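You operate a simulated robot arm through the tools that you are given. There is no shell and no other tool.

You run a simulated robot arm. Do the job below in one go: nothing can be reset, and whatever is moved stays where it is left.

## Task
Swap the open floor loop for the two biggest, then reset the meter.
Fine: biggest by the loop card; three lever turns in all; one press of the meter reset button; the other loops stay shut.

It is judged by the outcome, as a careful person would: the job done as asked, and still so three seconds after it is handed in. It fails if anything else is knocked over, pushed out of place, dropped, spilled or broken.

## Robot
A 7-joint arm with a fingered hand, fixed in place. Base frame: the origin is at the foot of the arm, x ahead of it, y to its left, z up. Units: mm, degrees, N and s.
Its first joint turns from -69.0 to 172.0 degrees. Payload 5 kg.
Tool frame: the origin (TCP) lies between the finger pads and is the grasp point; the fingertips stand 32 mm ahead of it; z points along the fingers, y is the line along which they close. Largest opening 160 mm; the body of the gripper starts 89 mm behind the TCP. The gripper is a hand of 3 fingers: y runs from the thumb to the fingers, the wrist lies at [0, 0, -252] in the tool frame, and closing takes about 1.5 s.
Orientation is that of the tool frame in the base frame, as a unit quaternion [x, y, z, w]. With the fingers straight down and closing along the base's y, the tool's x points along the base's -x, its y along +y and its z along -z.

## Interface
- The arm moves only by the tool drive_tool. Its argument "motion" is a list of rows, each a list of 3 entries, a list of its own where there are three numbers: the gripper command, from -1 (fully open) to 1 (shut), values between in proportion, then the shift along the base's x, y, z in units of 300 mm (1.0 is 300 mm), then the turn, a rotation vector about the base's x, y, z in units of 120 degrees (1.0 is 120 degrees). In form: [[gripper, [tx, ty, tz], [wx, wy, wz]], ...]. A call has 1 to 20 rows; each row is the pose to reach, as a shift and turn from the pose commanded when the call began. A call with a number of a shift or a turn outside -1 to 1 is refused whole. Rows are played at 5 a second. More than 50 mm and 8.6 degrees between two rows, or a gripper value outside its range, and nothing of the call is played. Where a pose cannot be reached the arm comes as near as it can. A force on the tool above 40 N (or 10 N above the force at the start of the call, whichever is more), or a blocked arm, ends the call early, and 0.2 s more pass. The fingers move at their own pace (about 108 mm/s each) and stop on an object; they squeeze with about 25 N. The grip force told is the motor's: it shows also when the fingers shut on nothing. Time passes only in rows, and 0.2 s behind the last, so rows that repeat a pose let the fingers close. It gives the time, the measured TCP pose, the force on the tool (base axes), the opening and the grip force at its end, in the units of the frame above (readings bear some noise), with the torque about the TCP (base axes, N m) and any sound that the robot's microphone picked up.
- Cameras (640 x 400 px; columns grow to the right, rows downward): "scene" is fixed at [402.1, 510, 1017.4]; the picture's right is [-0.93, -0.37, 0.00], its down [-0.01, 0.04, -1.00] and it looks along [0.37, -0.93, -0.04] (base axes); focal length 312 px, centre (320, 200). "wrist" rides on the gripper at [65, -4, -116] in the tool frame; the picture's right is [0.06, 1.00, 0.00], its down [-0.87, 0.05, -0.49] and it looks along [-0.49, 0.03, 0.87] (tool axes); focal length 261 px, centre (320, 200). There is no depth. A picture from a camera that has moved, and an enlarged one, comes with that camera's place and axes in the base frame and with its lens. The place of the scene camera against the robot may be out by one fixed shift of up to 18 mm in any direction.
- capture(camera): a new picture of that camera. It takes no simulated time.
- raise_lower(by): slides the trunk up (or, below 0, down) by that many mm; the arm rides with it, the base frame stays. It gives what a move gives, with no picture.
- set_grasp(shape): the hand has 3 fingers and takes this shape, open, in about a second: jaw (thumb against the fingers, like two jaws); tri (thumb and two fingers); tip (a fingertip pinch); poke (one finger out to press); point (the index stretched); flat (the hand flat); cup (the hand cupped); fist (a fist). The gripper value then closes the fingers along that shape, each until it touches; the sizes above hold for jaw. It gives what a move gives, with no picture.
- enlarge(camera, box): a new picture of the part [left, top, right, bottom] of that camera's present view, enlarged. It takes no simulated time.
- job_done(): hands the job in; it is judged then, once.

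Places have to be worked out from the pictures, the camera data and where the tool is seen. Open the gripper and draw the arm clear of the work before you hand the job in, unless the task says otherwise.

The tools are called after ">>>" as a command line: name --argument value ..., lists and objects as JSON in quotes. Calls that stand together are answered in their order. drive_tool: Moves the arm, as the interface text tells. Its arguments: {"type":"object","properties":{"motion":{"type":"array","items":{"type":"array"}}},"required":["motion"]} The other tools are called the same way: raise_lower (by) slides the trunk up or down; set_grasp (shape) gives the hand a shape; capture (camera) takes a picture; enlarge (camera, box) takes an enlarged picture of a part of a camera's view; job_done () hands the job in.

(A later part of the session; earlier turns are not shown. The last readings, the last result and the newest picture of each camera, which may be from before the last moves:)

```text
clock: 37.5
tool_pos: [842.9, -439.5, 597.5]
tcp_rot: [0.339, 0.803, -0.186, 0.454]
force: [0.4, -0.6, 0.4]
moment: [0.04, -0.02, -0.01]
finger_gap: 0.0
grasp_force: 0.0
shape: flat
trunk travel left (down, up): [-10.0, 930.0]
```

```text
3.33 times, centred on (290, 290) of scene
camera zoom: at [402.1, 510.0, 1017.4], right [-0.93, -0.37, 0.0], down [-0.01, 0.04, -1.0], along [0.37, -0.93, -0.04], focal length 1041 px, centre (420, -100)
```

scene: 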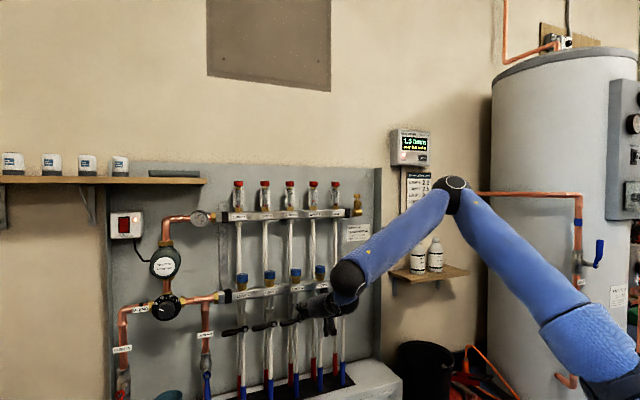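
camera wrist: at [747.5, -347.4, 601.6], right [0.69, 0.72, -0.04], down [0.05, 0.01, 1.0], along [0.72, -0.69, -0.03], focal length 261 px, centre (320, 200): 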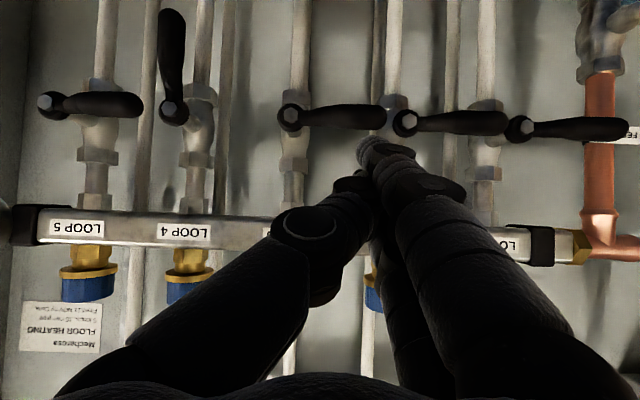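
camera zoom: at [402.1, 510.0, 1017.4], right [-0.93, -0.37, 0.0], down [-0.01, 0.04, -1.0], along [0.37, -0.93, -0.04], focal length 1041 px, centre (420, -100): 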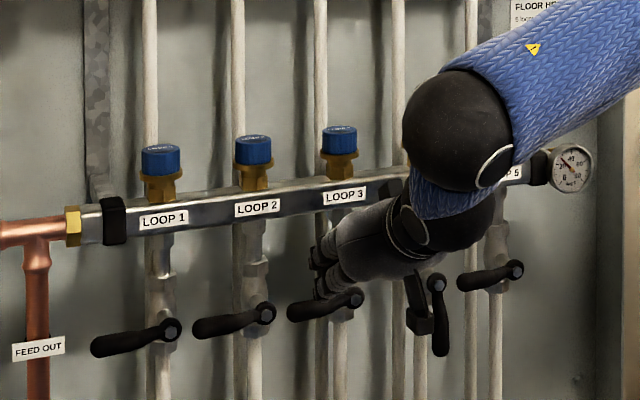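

The peg is in reach and sits above loop 3's handle, about 57 mm left of its pivot. I'll advance 70 mm straight towards the wall so the fingertips pass just beyond the handle plane, still above it.

>>> drive_tool --motion '[[-1, [0.041, -0.041, 0], [0, 0, 0]], [-1, [0.083, -0.083, 0], [0, 0, 0]], [-1, [0.124, -0.124, 0], [0, 0, 0]], [-1, [0.165, -0.165, 0], [0, 0, 0]], [-1, [0.165, -0.165, 0], [0, 0, 0]]]'

>>> capture --camera "wrist"

>>> enlarge --camera "scene" --box '[210, 230, 370, 350]'

```text
clock: 38.6
tool_pos: [892.5, -489.7, 596.3]
tcp_rot: [0.339, 0.803, -0.186, 0.454]
force: [0.3, -0.3, 0.4]
moment: [-0.02, 0.02, 0.03]
finger_gap: 0.1
grasp_force: 0.1
shape: flat
trunk travel left (down, up): [-10.0, 930.0]
```

```text
taken
camera wrist: at [796.0, -397.7, 600.3], right [0.69, 0.72, -0.04], down [0.05, 0.01, 1.0], along [0.72, -0.69, -0.03], focal length 261 px, centre (320, 200)
```

wrist: 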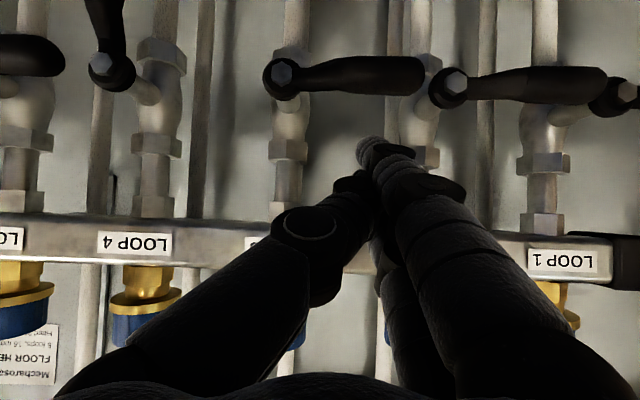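

```text
3.33 times, centred on (290, 290) of scene
camera zoom: at [402.1, 510.0, 1017.4], right [-0.93, -0.37, 0.0], down [-0.01, 0.04, -1.0], along [0.37, -0.93, -0.04], focal length 1041 px, centre (420, -100)
```

zoom: 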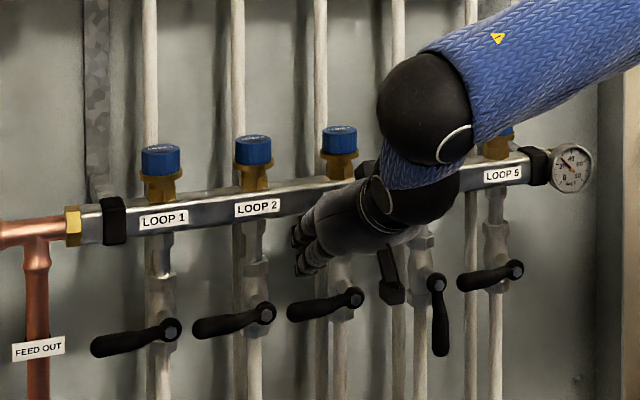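

The fingertips are past the handle plane, with about 20 mm of gap above loop 3's handle and no contact. I'll push down slowly for the first third of the turn and read the force.

>>> drive_tool --motion '[[-1, [0, 0, -0.0267], [0, 0, 0]], [-1, [0, 0, -0.0533], [0, 0, 0]], [-1, [0.0047, 0.0047, -0.0767], [0, 0, 0]], [-1, [0.0071, 0.0071, -0.0967], [0, 0, 0]], [-1, [0.0078, 0.0078, -0.12], [0, 0, 0]], [-1, [0.008, 0.008, -0.1433], [0, 0, 0]], [-1, [0.008, 0.008, -0.1433], [0, 0, 0]]]'

>>> capture --camera "wrist"

>>> enlarge --camera "scene" --box '[210, 230, 370, 350]'

```text
clock: 40.2
tool_pos: [894.0, -487.0, 553.3]
tcp_rot: [0.339, 0.803, -0.185, 0.454]
force: [1.3, -1.4, 1.2]
moment: [0.01, -0.04, -0.05]
finger_gap: 0.0
grasp_force: 0.0
shape: flat
trunk travel left (down, up): [-10.0, 930.0]
```

```text
taken
camera wrist: at [798.2, -395.9, 557.0], right [0.69, 0.72, -0.04], down [0.05, 0.01, 1.0], along [0.72, -0.69, -0.03], focal length 261 px, centre (320, 200)
```

wrist: 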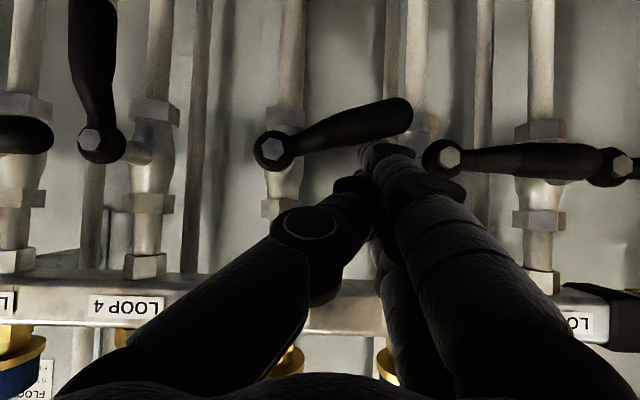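

```text
3.33 times, centred on (290, 290) of scene
camera zoom: at [402.1, 510.0, 1017.4], right [-0.93, -0.37, 0.0], down [-0.01, 0.04, -1.0], along [0.37, -0.93, -0.04], focal length 1041 px, centre (420, -100)
```

zoom: 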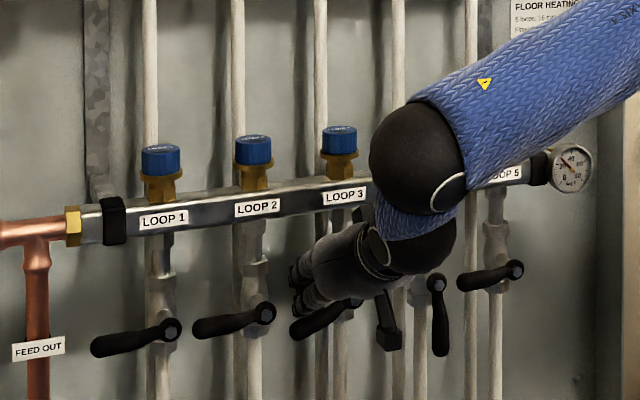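

Loop 3's lever has turned about 16° with only 1–2 N of force, so the contact edge sits about 13 mm higher than I modelled. I'll follow the corrected arc down to about 60°.

>>> drive_tool --motion '[[-1, [0, 0, -0.022], [0, 0, 0]], [-1, [0, 0, -0.0433], [0, 0, 0]], [-1, [-0.0016, -0.0016, -0.0703], [0, 0, 0]], [-1, [-0.004, -0.004, -0.0983], [0, 0, 0]], [-1, [-0.0104, -0.0104, -0.127], [0, 0, 0]], [-1, [-0.0196, -0.0196, -0.156], [0, 0, 0]], [-1, [-0.0196, -0.0196, -0.156], [0, 0, 0]]]'

>>> capture --camera "wrist"

>>> enlarge --camera "scene" --box '[210, 230, 370, 350]'

```text
clock: 41.9
tool_pos: [888.0, -492.8, 505.3]
tcp_rot: [0.339, 0.802, -0.186, 0.455]
force: [0.6, -0.8, 1.0]
moment: [-0.01, -0.02, -0.01]
finger_gap: 0.0
grasp_force: 0.1
shape: flat
trunk travel left (down, up): [-10.0, 930.0]
```

```text
taken
camera wrist: at [792.4, -400.6, 510.0], right [0.69, 0.72, -0.04], down [0.05, 0.01, 1.0], along [0.72, -0.69, -0.03], focal length 261 px, centre (320, 200)
```

wrist: 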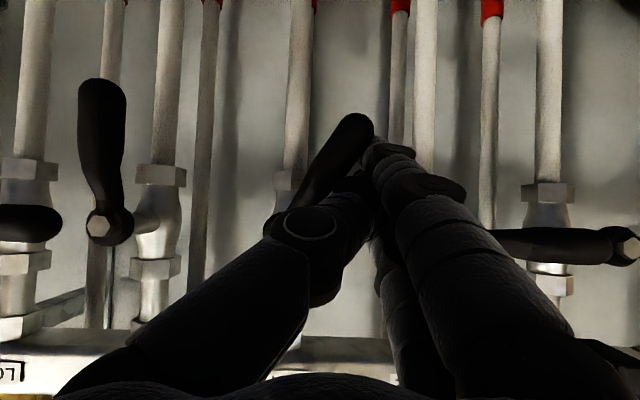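

```text
3.33 times, centred on (290, 290) of scene
camera zoom: at [402.1, 510.0, 1017.4], right [-0.93, -0.37, 0.0], down [-0.01, 0.04, -1.0], along [0.37, -0.93, -0.04], focal length 1041 px, centre (420, -100)
```

zoom: 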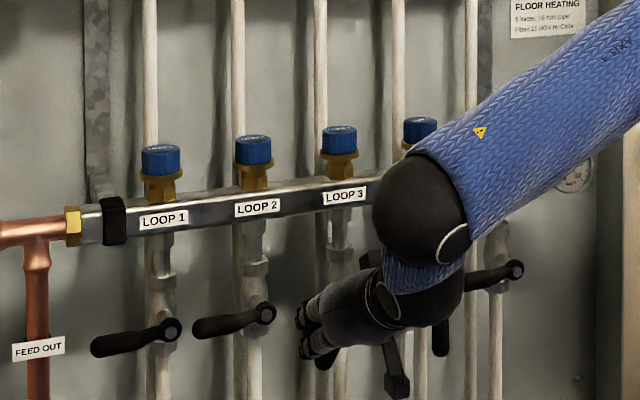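

Loop 3's lever is now at about 57° and force is still low. I'll carry on along the arc to vertical while easing back about 6 mm so the thumb stays off the handle.

>>> drive_tool --motion '[[-1, [-0.0144, -0.0097, -0.021], [0, 0, 0]], [-1, [-0.0285, -0.0191, -0.041], [0, 0, 0]], [-1, [-0.0427, -0.0285, -0.0577], [0, 0, 0]], [-1, [-0.0592, -0.0403, -0.071], [0, 0, 0]], [-1, [-0.0733, -0.0497, -0.081], [0, 0, 0]], [-1, [-0.0863, -0.058, -0.0893], [0, 0, 0]], [-1, [-0.0863, -0.058, -0.0893], [0, 0, 0]]]'

>>> capture --camera "wrist"

>>> enlarge --camera "scene" --box '[210, 230, 370, 350]'

```text
clock: 43.5
tool_pos: [862.5, -509.8, 479.1]
tcp_rot: [0.339, 0.802, -0.186, 0.455]
force: [12.6, 16.5, 2.7]
moment: [0.07, -0.12, 0.29]
finger_gap: 0.0
grasp_force: 0.1
shape: flat
trunk travel left (down, up): [-10.0, 930.0]
```

```text
taken
camera wrist: at [766.7, -417.4, 484.0], right [0.69, 0.72, -0.04], down [0.05, 0.01, 1.0], along [0.72, -0.69, -0.03], focal length 261 px, centre (320, 200)
```

wrist: 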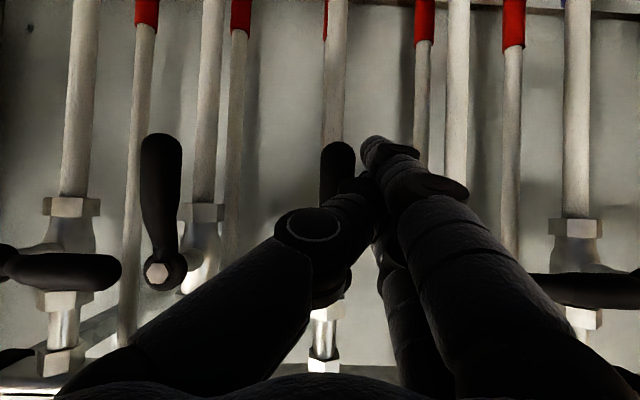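

```text
3.33 times, centred on (290, 290) of scene
camera zoom: at [402.1, 510.0, 1017.4], right [-0.93, -0.37, 0.0], down [-0.01, 0.04, -1.0], along [0.37, -0.93, -0.04], focal length 1041 px, centre (420, -100)
```

zoom: 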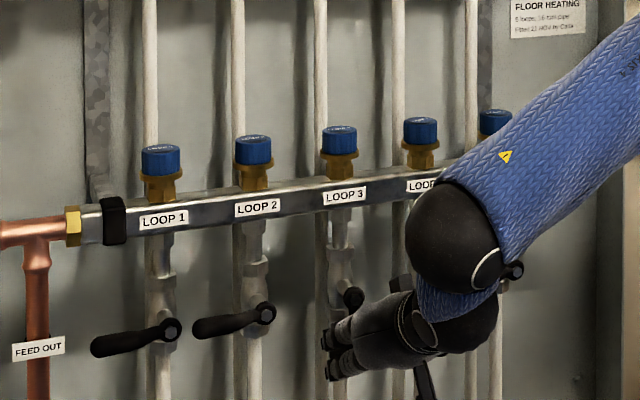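

The force is about 21 N to the left and the handle looks vertical, so loop 3's lever has reached its open stop. I'll ease off to the left, draw back along the finger axis, and check it stays.

>>> drive_tool --motion '[[-1, [0.0094, 0.0094, 0], [0, 0, 0]], [-1, [0.0189, 0.0189, 0], [0, 0, 0]], [-1, [-0.0391, 0.0739, 0.05], [0, 0, 0]], [-1, [-0.0971, 0.1289, 0.1], [0, 0, 0]], [-1, [-0.1551, 0.1839, 0.15], [0, 0, 0]], [-1, [-0.1551, 0.1839, 0.15], [0, 0, 0]]]'

>>> capture --camera "wrist"

>>> capture --camera "scene"

>>> enlarge --camera "scene" --box '[380, 120, 450, 220]'

```text
clock: 44.9
tool_pos: [817.7, -452.2, 523.8]
tcp_rot: [0.339, 0.803, -0.186, 0.454]
force: [0.6, 0.4, 0.2]
moment: [-0.03, -0.02, -0.02]
finger_gap: 0.2
grasp_force: 0.0
shape: flat
trunk travel left (down, up): [-10.0, 930.0]
```

```text
taken
camera wrist: at [721.9, -361.1, 528.1], right [0.69, 0.72, -0.04], down [0.05, 0.01, 1.0], along [0.72, -0.69, -0.03], focal length 261 px, centre (320, 200)
```

wrist: 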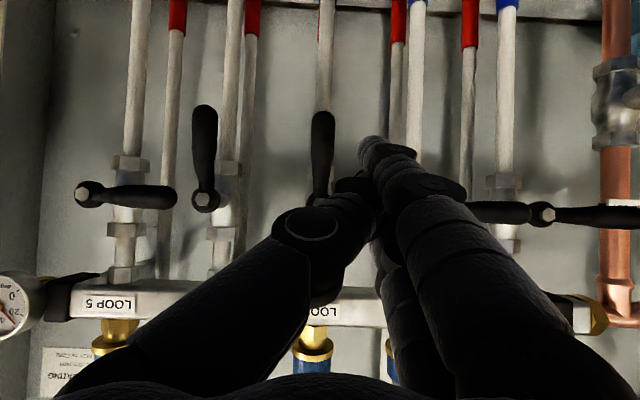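

```text
taken
```

scene: 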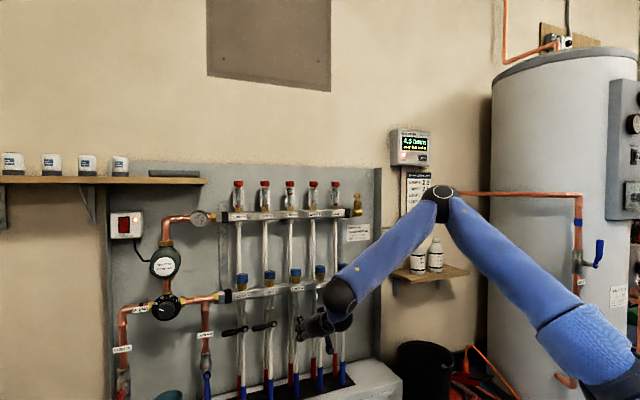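

```text
4.00 times, centred on (415, 170) of scene
camera zoom: at [402.1, 510.0, 1017.4], right [-0.93, -0.37, 0.0], down [-0.01, 0.04, -1.0], along [0.37, -0.93, -0.04], focal length 1250 px, centre (-60, 320)
```

zoom: 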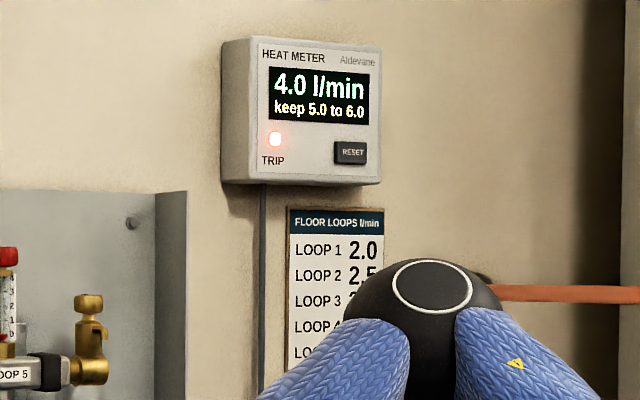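

The meter reads 4.0 l/min, so loop 3 is fully open and loop 4 still open. Next I'll move right, staying clear of the handles, to line up on the right side of loop 4's hanging lever.

>>> drive_tool --motion '[[-1, [-0.075, -0.0816, 0], [0, 0, 0]], [-1, [-0.15, -0.1632, 0], [0, 0, 0]], [-1, [-0.225, -0.2448, 0], [0, 0, 0]], [-1, [-0.3, -0.3264, 0], [0, 0, 0]], [-1, [-0.375, -0.408, 0], [0, 0, 0]], [-1, [-0.375, -0.408, 0], [0, 0, 0]]]'

>>> capture --camera "wrist"

```text
clock: 46.2
tool_pos: [708.0, -575.9, 522.4]
tcp_rot: [0.339, 0.802, -0.186, 0.454]
force: [-0.9, -0.7, -0.3]
moment: [0.0, -0.01, 0.0]
finger_gap: 0.2
grasp_force: 0.0
shape: flat
trunk travel left (down, up): [-10.0, 930.0]
```

```text
taken
camera wrist: at [610.9, -485.3, 527.2], right [0.69, 0.72, -0.04], down [0.05, 0.01, 1.0], along [0.72, -0.69, -0.03], focal length 261 px, centre (320, 200)
```

wrist: 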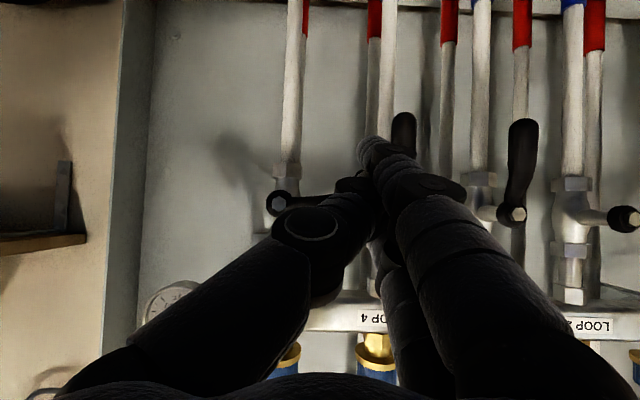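

No contact and the arm is in reach; the peg now sits right of loop 4's handle. I'll lower it below loop 5's handle level and advance most of the way along the finger axis.

>>> drive_tool --motion '[[-1, [0, 0, -0.04], [0, 0, 0]], [-1, [0, 0, -0.08], [0, 0, 0]], [-1, [0.0554, -0.0524, -0.1278], [0, 0, 0]], [-1, [0.095, -0.09, -0.162], [0, 0, 0]], [-1, [0.095, -0.09, -0.162], [0, 0, 0]]]'

>>> capture --camera "wrist"

>>> enlarge --camera "scene" --box '[230, 250, 390, 370]'

```text
clock: 47.5
tool_pos: [732.2, -603.2, 475.7]
tcp_rot: [0.339, 0.802, -0.186, 0.455]
force: [0.4, 0.7, -0.5]
moment: [-0.02, 0.01, -0.04]
finger_gap: 0.0
grasp_force: 0.1
shape: flat
trunk travel left (down, up): [-10.0, 930.0]
```

```text
taken
camera wrist: at [636.2, -512.1, 480.5], right [0.69, 0.72, -0.04], down [0.05, 0.01, 1.0], along [0.72, -0.69, -0.03], focal length 261 px, centre (320, 200)
```

wrist: 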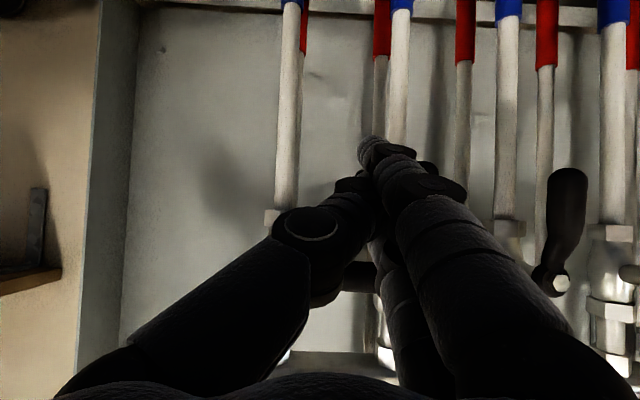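

```text
3.33 times, centred on (310, 310) of scene
camera zoom: at [402.1, 510.0, 1017.4], right [-0.93, -0.37, 0.0], down [-0.01, 0.04, -1.0], along [0.37, -0.93, -0.04], focal length 1041 px, centre (353, -167)
```

zoom: 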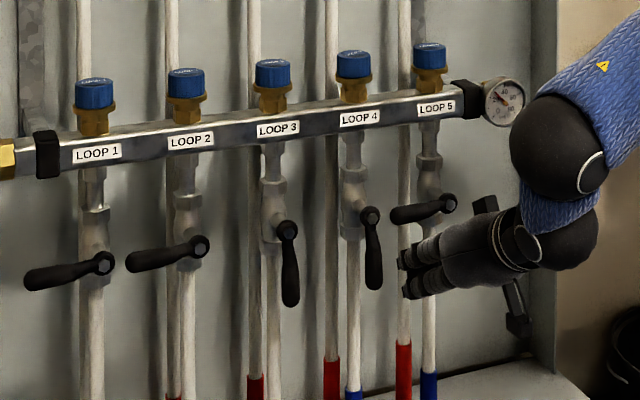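

Loop 4's handle is about 30 mm left of the peg, which is below loop 5's handle with nothing touching. I'll advance the last 33 mm along the finger axis.

>>> drive_tool --motion '[[-1, [0.0226, -0.0213, -0.0195], [0, 0, 0]], [-1, [0.0451, -0.0427, -0.039], [0, 0, 0]], [-1, [0.0677, -0.064, -0.0585], [0, 0, 0]], [-1, [0.0677, -0.064, -0.0585], [0, 0, 0]]]'

>>> capture --camera "wrist"

>>> enlarge --camera "scene" --box '[230, 250, 390, 370]'

```text
clock: 48.5
tool_pos: [751.0, -623.5, 458.5]
tcp_rot: [0.339, 0.803, -0.186, 0.454]
force: [-0.9, 0.5, -0.2]
moment: [-0.02, -0.02, 0.01]
finger_gap: 0.2
grasp_force: 0.1
shape: flat
trunk travel left (down, up): [-10.0, 930.0]
```

```text
taken
camera wrist: at [656.4, -531.8, 462.8], right [0.69, 0.72, -0.04], down [0.05, 0.01, 1.0], along [0.72, -0.69, -0.03], focal length 261 px, centre (320, 200)
```

wrist: 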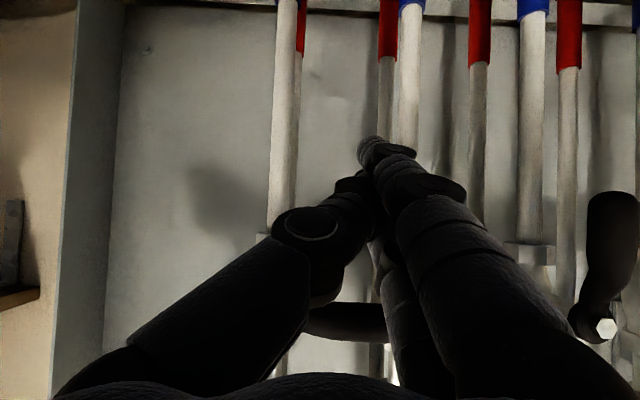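

```text
3.33 times, centred on (310, 310) of scene
camera zoom: at [402.1, 510.0, 1017.4], right [-0.93, -0.37, 0.0], down [-0.01, 0.04, -1.0], along [0.37, -0.93, -0.04], focal length 1041 px, centre (353, -167)
```

zoom: 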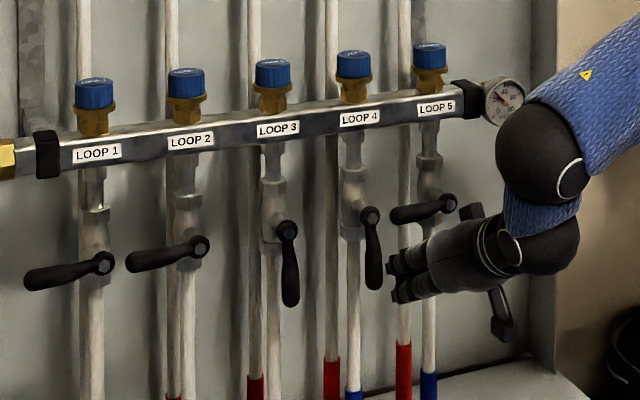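

The fingers are level with the lower half of loop 4's handle, on its right side. I'll push left slowly to start the closing turn.

>>> drive_tool --motion '[[-1, [0.0165, 0.0165, -0.001], [0, 0, 0]], [-1, [0.033, 0.033, -0.002], [0, 0, 0]], [-1, [0.0495, 0.0495, -0.004], [0, 0, 0]], [-1, [0.066, 0.066, -0.006], [0, 0, 0]], [-1, [0.083, 0.083, -0.007], [0, 0, 0]], [-1, [0.1, 0.1, -0.007], [0, 0, 0]], [-1, [0.1, 0.1, -0.007], [0, 0, 0]]]'

>>> capture --camera "wrist"

>>> enlarge --camera "scene" --box '[230, 250, 390, 370]'

```text
clock: 50.0
tool_pos: [783.4, -593.2, 456.0]
tcp_rot: [0.339, 0.802, -0.186, 0.455]
force: [-1.5, -0.9, 0.1]
moment: [0.01, -0.03, -0.02]
finger_gap: 0.0
grasp_force: 0.1
shape: flat
trunk travel left (down, up): [-10.0, 930.0]
```

```text
taken
camera wrist: at [687.2, -501.0, 460.3], right [0.69, 0.72, -0.04], down [0.05, 0.01, 1.0], along [0.72, -0.69, -0.03], focal length 261 px, centre (320, 200)
```

wrist: 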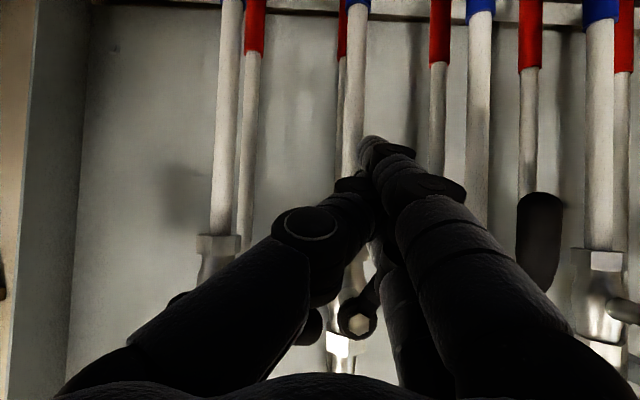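

```text
3.33 times, centred on (310, 310) of scene
camera zoom: at [402.1, 510.0, 1017.4], right [-0.93, -0.37, 0.0], down [-0.01, 0.04, -1.0], along [0.37, -0.93, -0.04], focal length 1041 px, centre (353, -167)
```

zoom: 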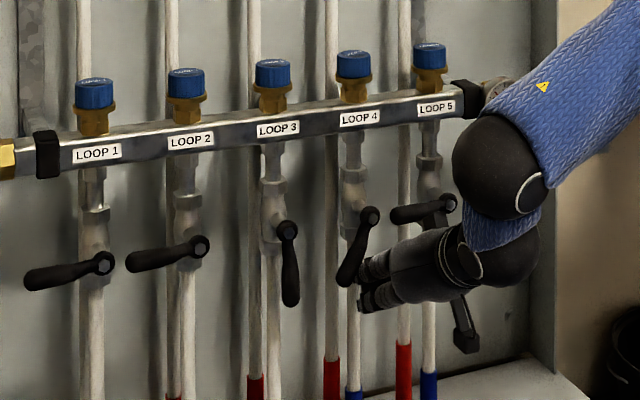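

Loop 4's lever has swung about 24° to the left with almost no force, and the neighbours are untouched. I'll continue along the arc, left and up.

>>> drive_tool --motion '[[-1, [0.0141, 0.0141, 0.0083], [0, 0, 0]], [-1, [0.0271, 0.0271, 0.0223], [0, 0, 0]], [-1, [0.0412, 0.0412, 0.0383], [0, 0, 0]], [-1, [0.0528, 0.0528, 0.0547], [0, 0, 0]], [-1, [0.0636, 0.0636, 0.075], [0, 0, 0]], [-1, [0.0717, 0.0717, 0.0957], [0, 0, 0]], [-1, [0.0717, 0.0717, 0.0957], [0, 0, 0]]]'

>>> capture --camera "wrist"

>>> enlarge --camera "scene" --box '[230, 250, 390, 370]'

```text
clock: 51.6
tool_pos: [804.2, -571.4, 485.9]
tcp_rot: [0.34, 0.802, -0.187, 0.454]
force: [-1.7, -0.6, -2.4]
moment: [-0.01, 0.07, -0.05]
finger_gap: 0.0
grasp_force: 0.0
shape: flat
trunk travel left (down, up): [-10.0, 930.0]
```

```text
taken
camera wrist: at [707.8, -480.4, 488.8], right [0.69, 0.72, -0.04], down [0.05, 0.01, 1.0], along [0.72, -0.69, -0.03], focal length 261 px, centre (320, 200)
```

wrist: 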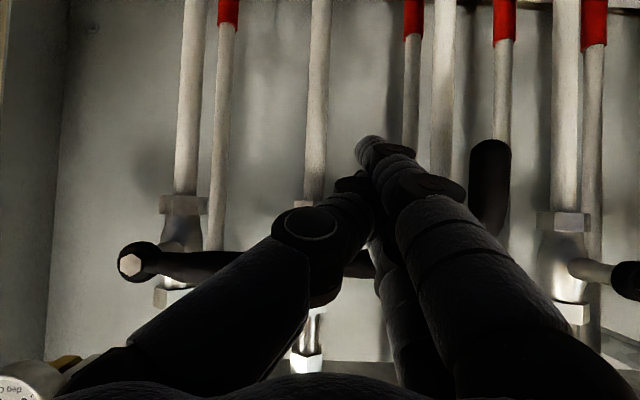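

```text
3.33 times, centred on (310, 310) of scene
camera zoom: at [402.1, 510.0, 1017.4], right [-0.93, -0.37, 0.0], down [-0.01, 0.04, -1.0], along [0.37, -0.93, -0.04], focal length 1041 px, centre (353, -167)
```

zoom: 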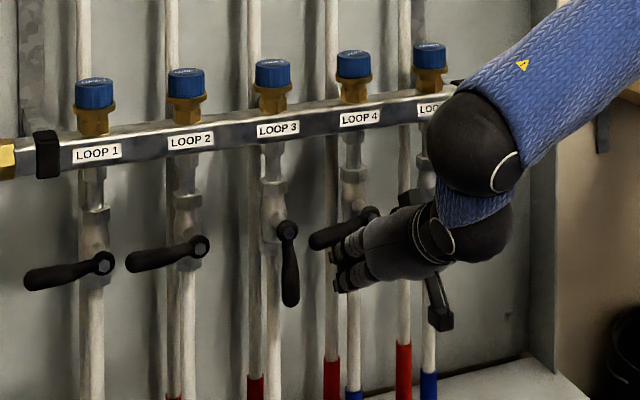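

Loop 4's lever has about 15° to go. I'll finish the upward push gently until the stop shows in the force.

>>> drive_tool --motion '[[-1, [0.0047, 0.0047, 0.015], [0, 0, 0]], [-1, [0.0078, 0.0078, 0.03], [0, 0, 0]], [-1, [0.0108, 0.0108, 0.046], [0, 0, 0]], [-1, [0.0108, 0.0108, 0.0533], [0, 0, 0]], [-1, [0.0108, 0.0108, 0.0533], [0, 0, 0]]]'

>>> capture --camera "wrist"

>>> enlarge --camera "scene" --box '[230, 250, 390, 370]'

>>> enlarge --camera "scene" --box '[380, 120, 450, 220]'

```text
clock: 53.0
tool_pos: [806.7, -570.0, 494.9]
tcp_rot: [0.339, 0.806, -0.187, 0.449]
force: [-3.0, 1.6, -15.3]
moment: [-0.31, 0.46, 0.12]
finger_gap: 0.3
grasp_force: 0.1
shape: flat
trunk travel left (down, up): [-10.0, 930.0]
stopped in row 5: the force on the tool passed its limit at 41 N (the readings are from after the stop); the commanded pose is now the measured one
```

```text
taken
camera wrist: at [709.7, -478.0, 499.9], right [0.69, 0.72, -0.05], down [0.06, 0.01, 1.0], along [0.72, -0.69, -0.04], focal length 261 px, centre (320, 200)
```

wrist: 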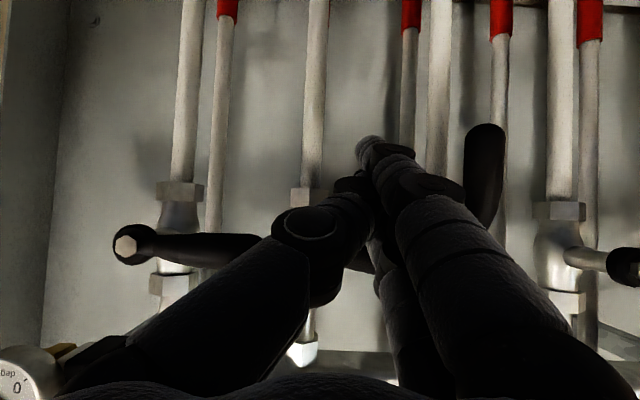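

```text
3.33 times, centred on (310, 310) of scene
camera zoom: at [402.1, 510.0, 1017.4], right [-0.93, -0.37, 0.0], down [-0.01, 0.04, -1.0], along [0.37, -0.93, -0.04], focal length 1041 px, centre (353, -167)
```

zoom: 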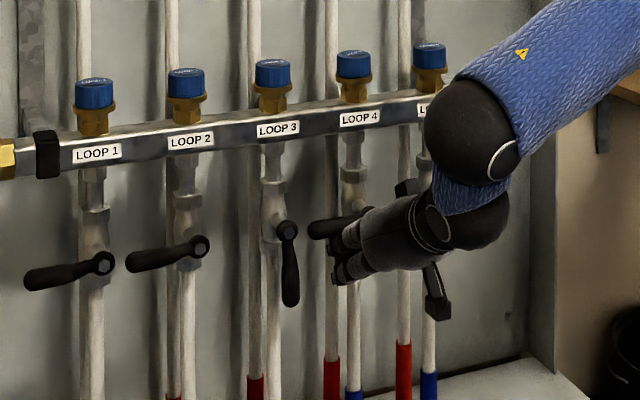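

```text
4.00 times, centred on (415, 170) of scene
camera zoom: at [402.1, 510.0, 1017.4], right [-0.93, -0.37, 0.0], down [-0.01, 0.04, -1.0], along [0.37, -0.93, -0.04], focal length 1250 px, centre (-60, 320)
```

zoom: 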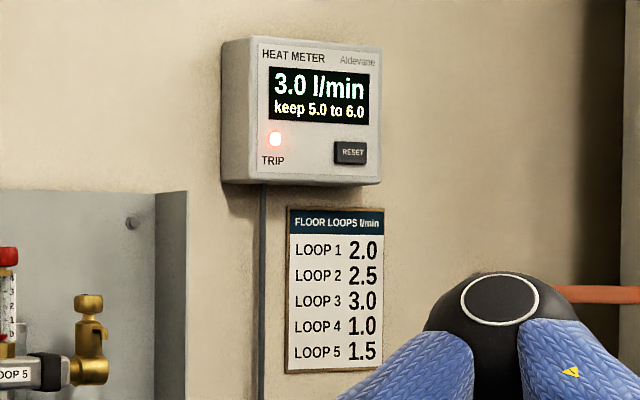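

The meter reads 3.0 l/min, so loop 4 is shut against its stop with only loop 3 open. I'll drop off the handle and draw back along the finger axis.

>>> drive_tool --motion '[[-1, [0, 0, -0.02], [0, 0, 0]], [-1, [0, 0, -0.045], [0, 0, 0]], [-1, [-0.058, 0.055, 0.005], [0, 0, 0]], [-1, [-0.116, 0.11, 0.055], [0, 0, 0]], [-1, [-0.174, 0.165, 0.105], [0, 0, 0]], [-1, [-0.174, 0.165, 0.105], [0, 0, 0]]]'

>>> capture --camera "wrist"

>>> enlarge --camera "scene" --box '[230, 250, 390, 370]'

```text
clock: 54.4
tool_pos: [754.9, -520.6, 527.3]
tcp_rot: [0.338, 0.804, -0.185, 0.452]
force: [0.4, -0.4, -0.4]
moment: [0.03, -0.01, 0.01]
finger_gap: 0.1
grasp_force: 0.2
shape: flat
trunk travel left (down, up): [-10.0, 930.0]
```

```text
taken
camera wrist: at [658.8, -429.6, 532.4], right [0.69, 0.72, -0.05], down [0.06, 0.01, 1.0], along [0.72, -0.69, -0.04], focal length 261 px, centre (320, 200)
```

wrist: 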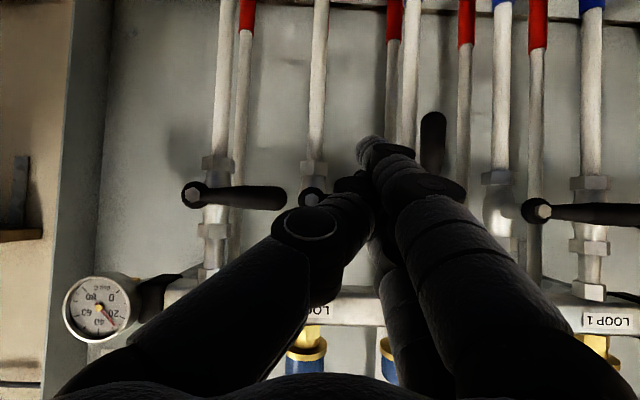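

```text
3.33 times, centred on (310, 310) of scene
camera zoom: at [402.1, 510.0, 1017.4], right [-0.93, -0.37, 0.0], down [-0.01, 0.04, -1.0], along [0.37, -0.93, -0.04], focal length 1041 px, centre (353, -167)
```

zoom: 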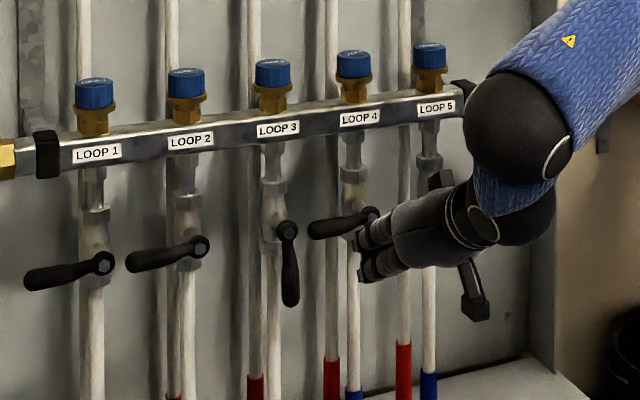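

Lever 4 is level and lever 3 vertical, as wanted. For loop 2, further left, I'll turn the heading about 9° to ease the wrist while rising and moving left clear of the handles, in two legs.

>>> drive_tool --motion '[[-1, [0.05, 0.045, 0.06], [0, 0, 0.015]], [-1, [0.12, 0.11, 0.12], [0, 0, 0.03]], [-1, [0.19, 0.175, 0.18], [0, 0, 0.045]], [-1, [0.26, 0.24, 0.231], [0, 0, 0.06]], [-1, [0.33, 0.3, 0.231], [0, 0, 0.075]], [-1, [0.33, 0.3, 0.231], [0, 0, 0.075]]]'

>>> capture --camera "wrist"

```text
clock: 55.8
tool_pos: [852.9, -426.9, 599.0]
tcp_rot: [0.275, 0.828, -0.151, 0.465]
force: [1.1, -0.1, -0.1]
moment: [0.01, 0.01, 0.02]
finger_gap: 0.3
grasp_force: 0.1
shape: flat
trunk travel left (down, up): [-10.0, 930.0]
```

```text
taken
camera wrist: at [744.7, -352.3, 603.1], right [0.57, 0.82, -0.05], down [0.06, 0.02, 1.0], along [0.82, -0.57, -0.04], focal length 261 px, centre (320, 200)
```

wrist: 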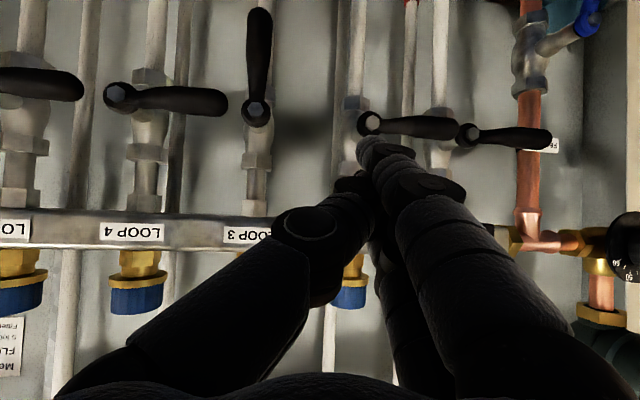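

That leg was clean. Now the second leg, to hold the peg above loop 2's handle about 50 mm short of it.

>>> drive_tool --motion '[[-1, [0.07, 0.06, -0.001], [0, 0, 0]], [-1, [0.14, 0.12, -0.003], [0, 0, 0]], [-1, [0.2, 0.172, -0.004], [0, 0, 0]], [-1, [0.2, 0.172, -0.004], [0, 0, 0]], [-1, [0.2, 0.172, -0.004], [0, 0, 0]]]'

>>> capture --camera "wrist"

>>> enlarge --camera "scene" --box '[200, 230, 360, 350]'

```text
clock: 57.0
tool_pos: [912.3, -377.6, 597.9]
tcp_rot: [0.275, 0.828, -0.151, 0.465]
force: [0.1, -0.5, 0.4]
moment: [0.02, 0.01, 0.02]
finger_gap: 0.0
grasp_force: 0.0
shape: flat
trunk travel left (down, up): [-10.0, 930.0]
```

```text
taken
camera wrist: at [802.1, -302.5, 602.0], right [0.57, 0.82, -0.05], down [0.06, 0.02, 1.0], along [0.82, -0.57, -0.04], focal length 261 px, centre (320, 200)
```

wrist: 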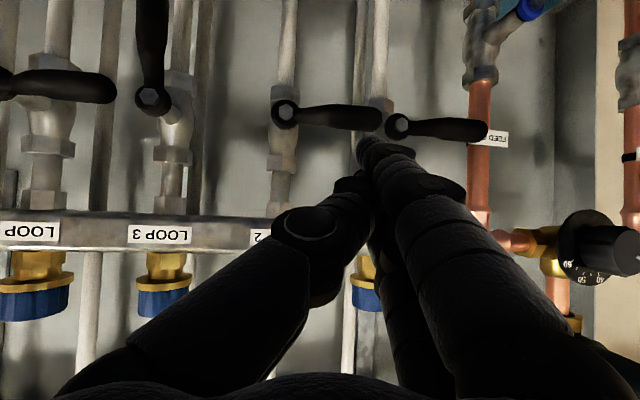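

```text
3.33 times, centred on (280, 290) of scene
camera zoom: at [402.1, 510.0, 1017.4], right [-0.93, -0.37, 0.0], down [-0.01, 0.04, -1.0], along [0.37, -0.93, -0.04], focal length 1041 px, centre (453, -100)
```

zoom: 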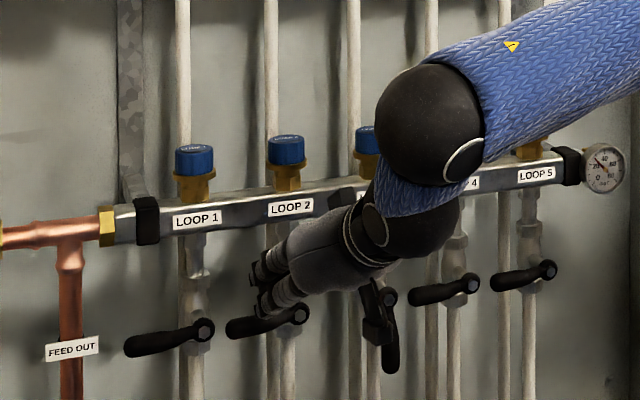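

The peg is above loop 2's handle, a touch close to the pivot. I'll advance 70 mm towards the wall and 6 mm left, which puts the fingertips just past the handle plane.

>>> drive_tool --motion '[[-1, [0.045, -0.038, -0.001], [0, 0, 0]], [-1, [0.09, -0.076, -0.003], [0, 0, 0]], [-1, [0.135, -0.114, -0.005], [0, 0, 0]], [-1, [0.179, -0.151, -0.005], [0, 0, 0]], [-1, [0.179, -0.151, -0.005], [0, 0, 0]]]'

>>> capture --camera "wrist"

>>> enlarge --camera "scene" --box '[200, 230, 360, 350]'

```text
clock: 58.1
tool_pos: [965.9, -424.2, 596.5]
tcp_rot: [0.275, 0.828, -0.15, 0.466]
force: [0.6, -1.2, -0.1]
moment: [0.0, 0.02, 0.02]
finger_gap: 0.0
grasp_force: 0.0
shape: flat
trunk travel left (down, up): [-10.0, 930.0]
```

```text
taken
camera wrist: at [856.8, -348.4, 601.4], right [0.57, 0.82, -0.05], down [0.06, 0.02, 1.0], along [0.82, -0.57, -0.04], focal length 261 px, centre (320, 200)
```

wrist: 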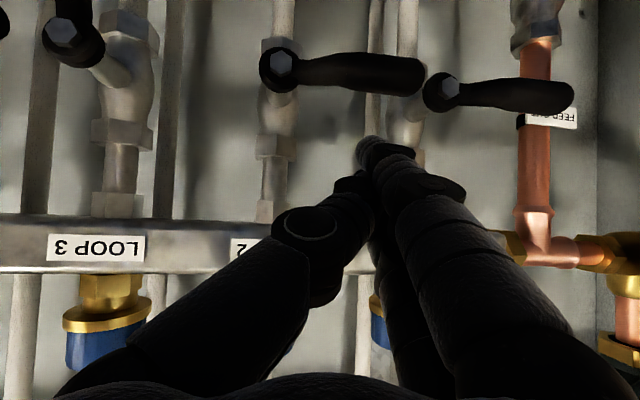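

```text
3.33 times, centred on (280, 290) of scene
camera zoom: at [402.1, 510.0, 1017.4], right [-0.93, -0.37, 0.0], down [-0.01, 0.04, -1.0], along [0.37, -0.93, -0.04], focal length 1041 px, centre (453, -100)
```

zoom: 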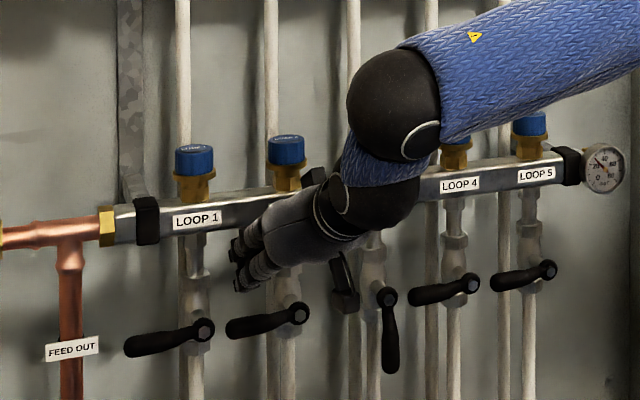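

The geometry matches what worked on loop 3, with the peg about 54 mm out from the pivot. I'll repeat the same downward push in stages.

>>> drive_tool --motion '[[-1, [0, 0, -0.0267], [0, 0, 0]], [-1, [0, 0, -0.0533], [0, 0, 0]], [-1, [0.003, 0.003, -0.0767], [0, 0, 0]], [-1, [0.005, 0.005, -0.0967], [0, 0, 0]], [-1, [0.006, 0.006, -0.12], [0, 0, 0]], [-1, [0.006, 0.006, -0.1433], [0, 0, 0]], [-1, [0.006, 0.006, -0.1653], [0, 0, 0]], [-1, [0.006, 0.006, -0.1866], [0, 0, 0]], [-1, [0.006, 0.006, -0.1866], [0, 0, 0]]]'

>>> capture --camera "wrist"

>>> enlarge --camera "scene" --box '[200, 230, 360, 350]'

```text
clock: 60.1
tool_pos: [968.7, -421.4, 538.9]
tcp_rot: [0.275, 0.828, -0.15, 0.466]
force: [-0.9, -0.4, 1.4]
moment: [-0.06, -0.02, -0.03]
finger_gap: 0.1
grasp_force: 0.0
shape: flat
trunk travel left (down, up): [-10.0, 930.0]
```

```text
taken
camera wrist: at [859.2, -346.2, 543.6], right [0.57, 0.82, -0.05], down [0.06, 0.02, 1.0], along [0.82, -0.57, -0.04], focal length 261 px, centre (320, 200)
```

wrist: 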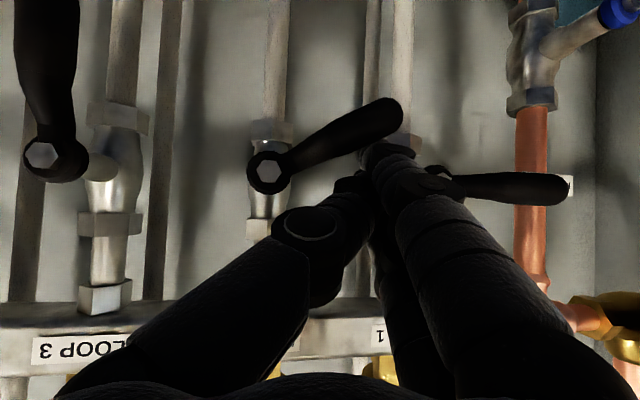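

```text
3.33 times, centred on (280, 290) of scene
camera zoom: at [402.1, 510.0, 1017.4], right [-0.93, -0.37, 0.0], down [-0.01, 0.04, -1.0], along [0.37, -0.93, -0.04], focal length 1041 px, centre (453, -100)
```

zoom: 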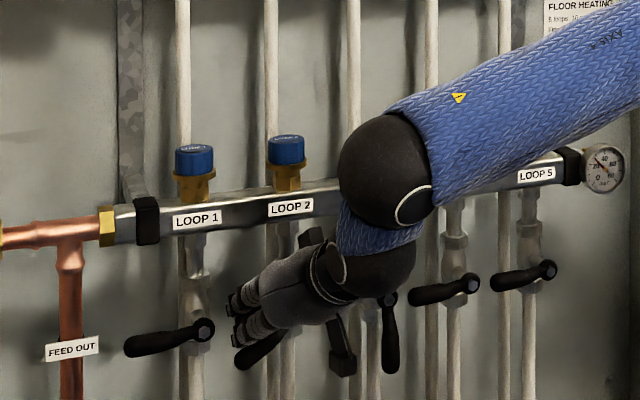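

Loop 2's lever is at about 27°, and loop 1's lever beside it is untouched. I'll continue the arc to about 57°.

>>> drive_tool --motion '[[-1, [-0.0024, -0.0024, -0.0267], [0, 0, 0]], [-1, [-0.0054, -0.0054, -0.0547], [0, 0, 0]], [-1, [-0.0118, -0.0118, -0.0833], [0, 0, 0]], [-1, [-0.0212, -0.0212, -0.1123], [0, 0, 0]], [-1, [-0.0212, -0.0212, -0.1123], [0, 0, 0]]]'

>>> capture --camera "wrist"

>>> enlarge --camera "scene" --box '[200, 230, 360, 350]'

```text
clock: 61.4
tool_pos: [962.4, -429.8, 505.7]
tcp_rot: [0.274, 0.828, -0.151, 0.465]
force: [-0.7, 0.3, 0.3]
moment: [0.05, -0.03, 0.02]
finger_gap: 0.1
grasp_force: 0.0
shape: flat
trunk travel left (down, up): [-10.0, 930.0]
```

```text
taken
camera wrist: at [853.3, -354.1, 511.2], right [0.57, 0.82, -0.05], down [0.06, 0.02, 1.0], along [0.82, -0.57, -0.04], focal length 261 px, centre (320, 200)
```

wrist: 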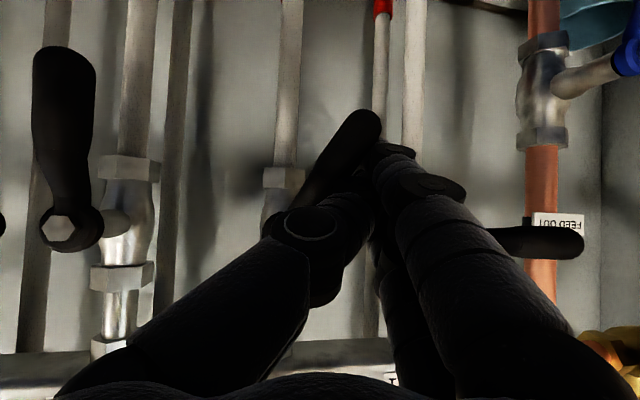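

```text
3.33 times, centred on (280, 290) of scene
camera zoom: at [402.1, 510.0, 1017.4], right [-0.93, -0.37, 0.0], down [-0.01, 0.04, -1.0], along [0.37, -0.93, -0.04], focal length 1041 px, centre (453, -100)
```

zoom: 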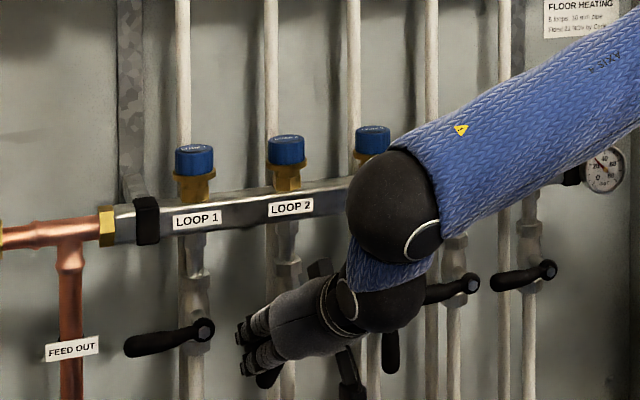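

Loop 2's lever is at about 55°. I'll finish the arc to vertical as I did for loop 3, watching for the stop.

>>> drive_tool --motion '[[-1, [-0.0144, -0.0097, -0.021], [0, 0, 0]], [-1, [-0.0285, -0.0191, -0.041], [0, 0, 0]], [-1, [-0.0427, -0.0285, -0.0577], [0, 0, 0]], [-1, [-0.0592, -0.0403, -0.071], [0, 0, 0]], [-1, [-0.0733, -0.0497, -0.081], [0, 0, 0]], [-1, [-0.0833, -0.055, -0.0893], [0, 0, 0]], [-1, [-0.0833, -0.055, -0.0893], [0, 0, 0]]]'

>>> capture --camera "wrist"

>>> enlarge --camera "scene" --box '[200, 230, 360, 350]'

>>> enlarge --camera "scene" --box '[380, 120, 450, 220]'

```text
clock: 63.0
tool_pos: [939.0, -444.0, 481.5]
tcp_rot: [0.275, 0.828, -0.15, 0.466]
force: [10.2, 22.7, 8.6]
moment: [0.05, -0.13, 0.23]
finger_gap: 0.0
grasp_force: 0.0
shape: flat
trunk travel left (down, up): [-10.0, 930.0]
```

```text
taken
camera wrist: at [829.4, -366.9, 485.6], right [0.57, 0.82, -0.04], down [0.05, 0.02, 1.0], along [0.82, -0.57, -0.04], focal length 261 px, centre (320, 200)
```

wrist: 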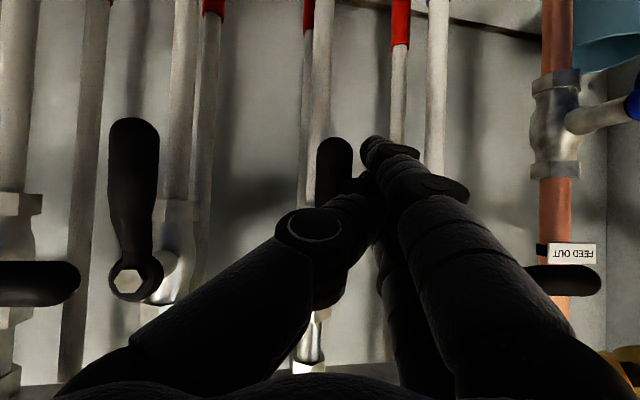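

```text
3.33 times, centred on (280, 290) of scene
camera zoom: at [402.1, 510.0, 1017.4], right [-0.93, -0.37, 0.0], down [-0.01, 0.04, -1.0], along [0.37, -0.93, -0.04], focal length 1041 px, centre (453, -100)
```

zoom: 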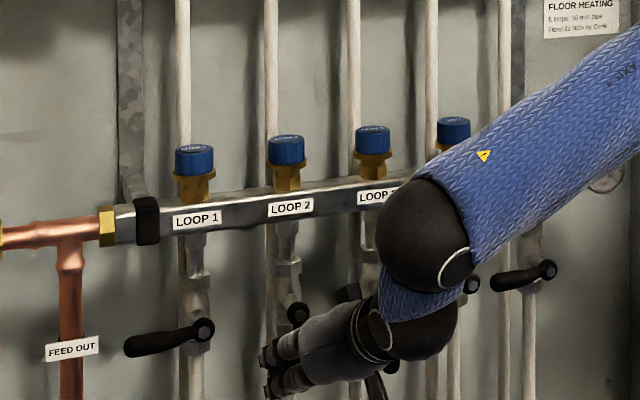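

```text
4.00 times, centred on (415, 170) of scene
camera zoom: at [402.1, 510.0, 1017.4], right [-0.93, -0.37, 0.0], down [-0.01, 0.04, -1.0], along [0.37, -0.93, -0.04], focal length 1250 px, centre (-60, 320)
```

zoom: 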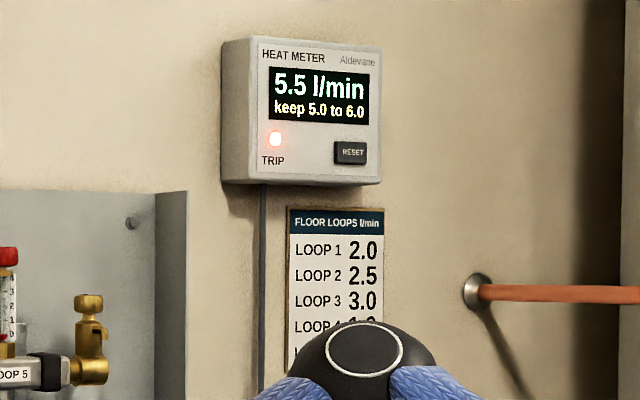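

The meter reads 5.5 l/min, so loops 2 and 3 are fully open, within the 5.0–6.0 band. I'll ease off to the left and draw back along the finger axis.

>>> drive_tool --motion '[[-1, [0.0094, 0.0094, 0], [0, 0, 0]], [-1, [0.0212, 0.0212, 0], [0, 0, 0]], [-1, [-0.0439, 0.0685, 0.0491], [0, 0, 0]], [-1, [-0.109, 0.1158, 0.0982], [0, 0, 0]], [-1, [-0.1741, 0.1631, 0.1473], [0, 0, 0]], [-1, [-0.1741, 0.1631, 0.1473], [0, 0, 0]]]'

>>> capture --camera "wrist"

>>> capture --camera "scene"

>>> enlarge --camera "scene" --box '[200, 230, 360, 350]'

```text
clock: 64.3
tool_pos: [885.2, -396.9, 524.5]
tcp_rot: [0.275, 0.828, -0.15, 0.465]
force: [0.0, 0.8, 0.5]
moment: [0.01, -0.01, 0.03]
finger_gap: 0.3
grasp_force: 0.1
shape: flat
trunk travel left (down, up): [-10.0, 930.0]
```

```text
taken
camera wrist: at [776.0, -321.8, 529.1], right [0.57, 0.82, -0.05], down [0.06, 0.02, 1.0], along [0.82, -0.57, -0.04], focal length 261 px, centre (320, 200)
```

wrist: 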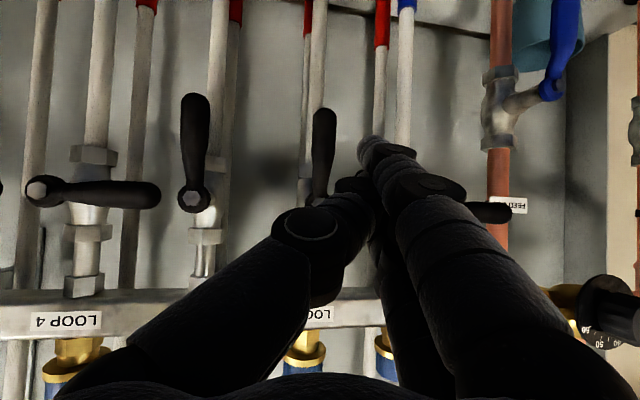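

```text
taken
```

scene: 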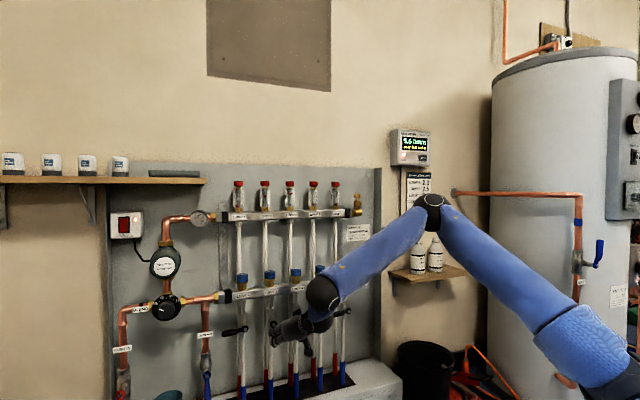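

```text
3.33 times, centred on (280, 290) of scene
camera zoom: at [402.1, 510.0, 1017.4], right [-0.93, -0.37, 0.0], down [-0.01, 0.04, -1.0], along [0.37, -0.93, -0.04], focal length 1041 px, centre (453, -100)
```

zoom: 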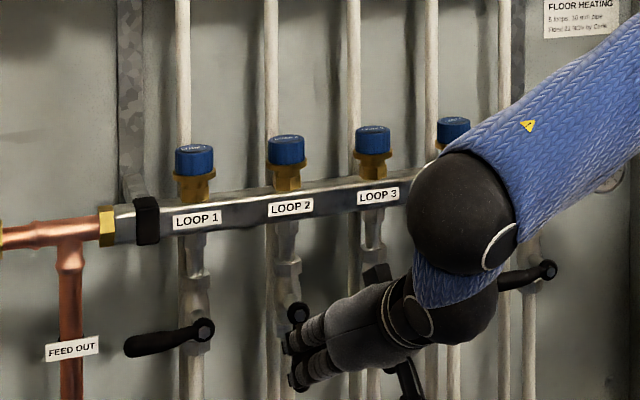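

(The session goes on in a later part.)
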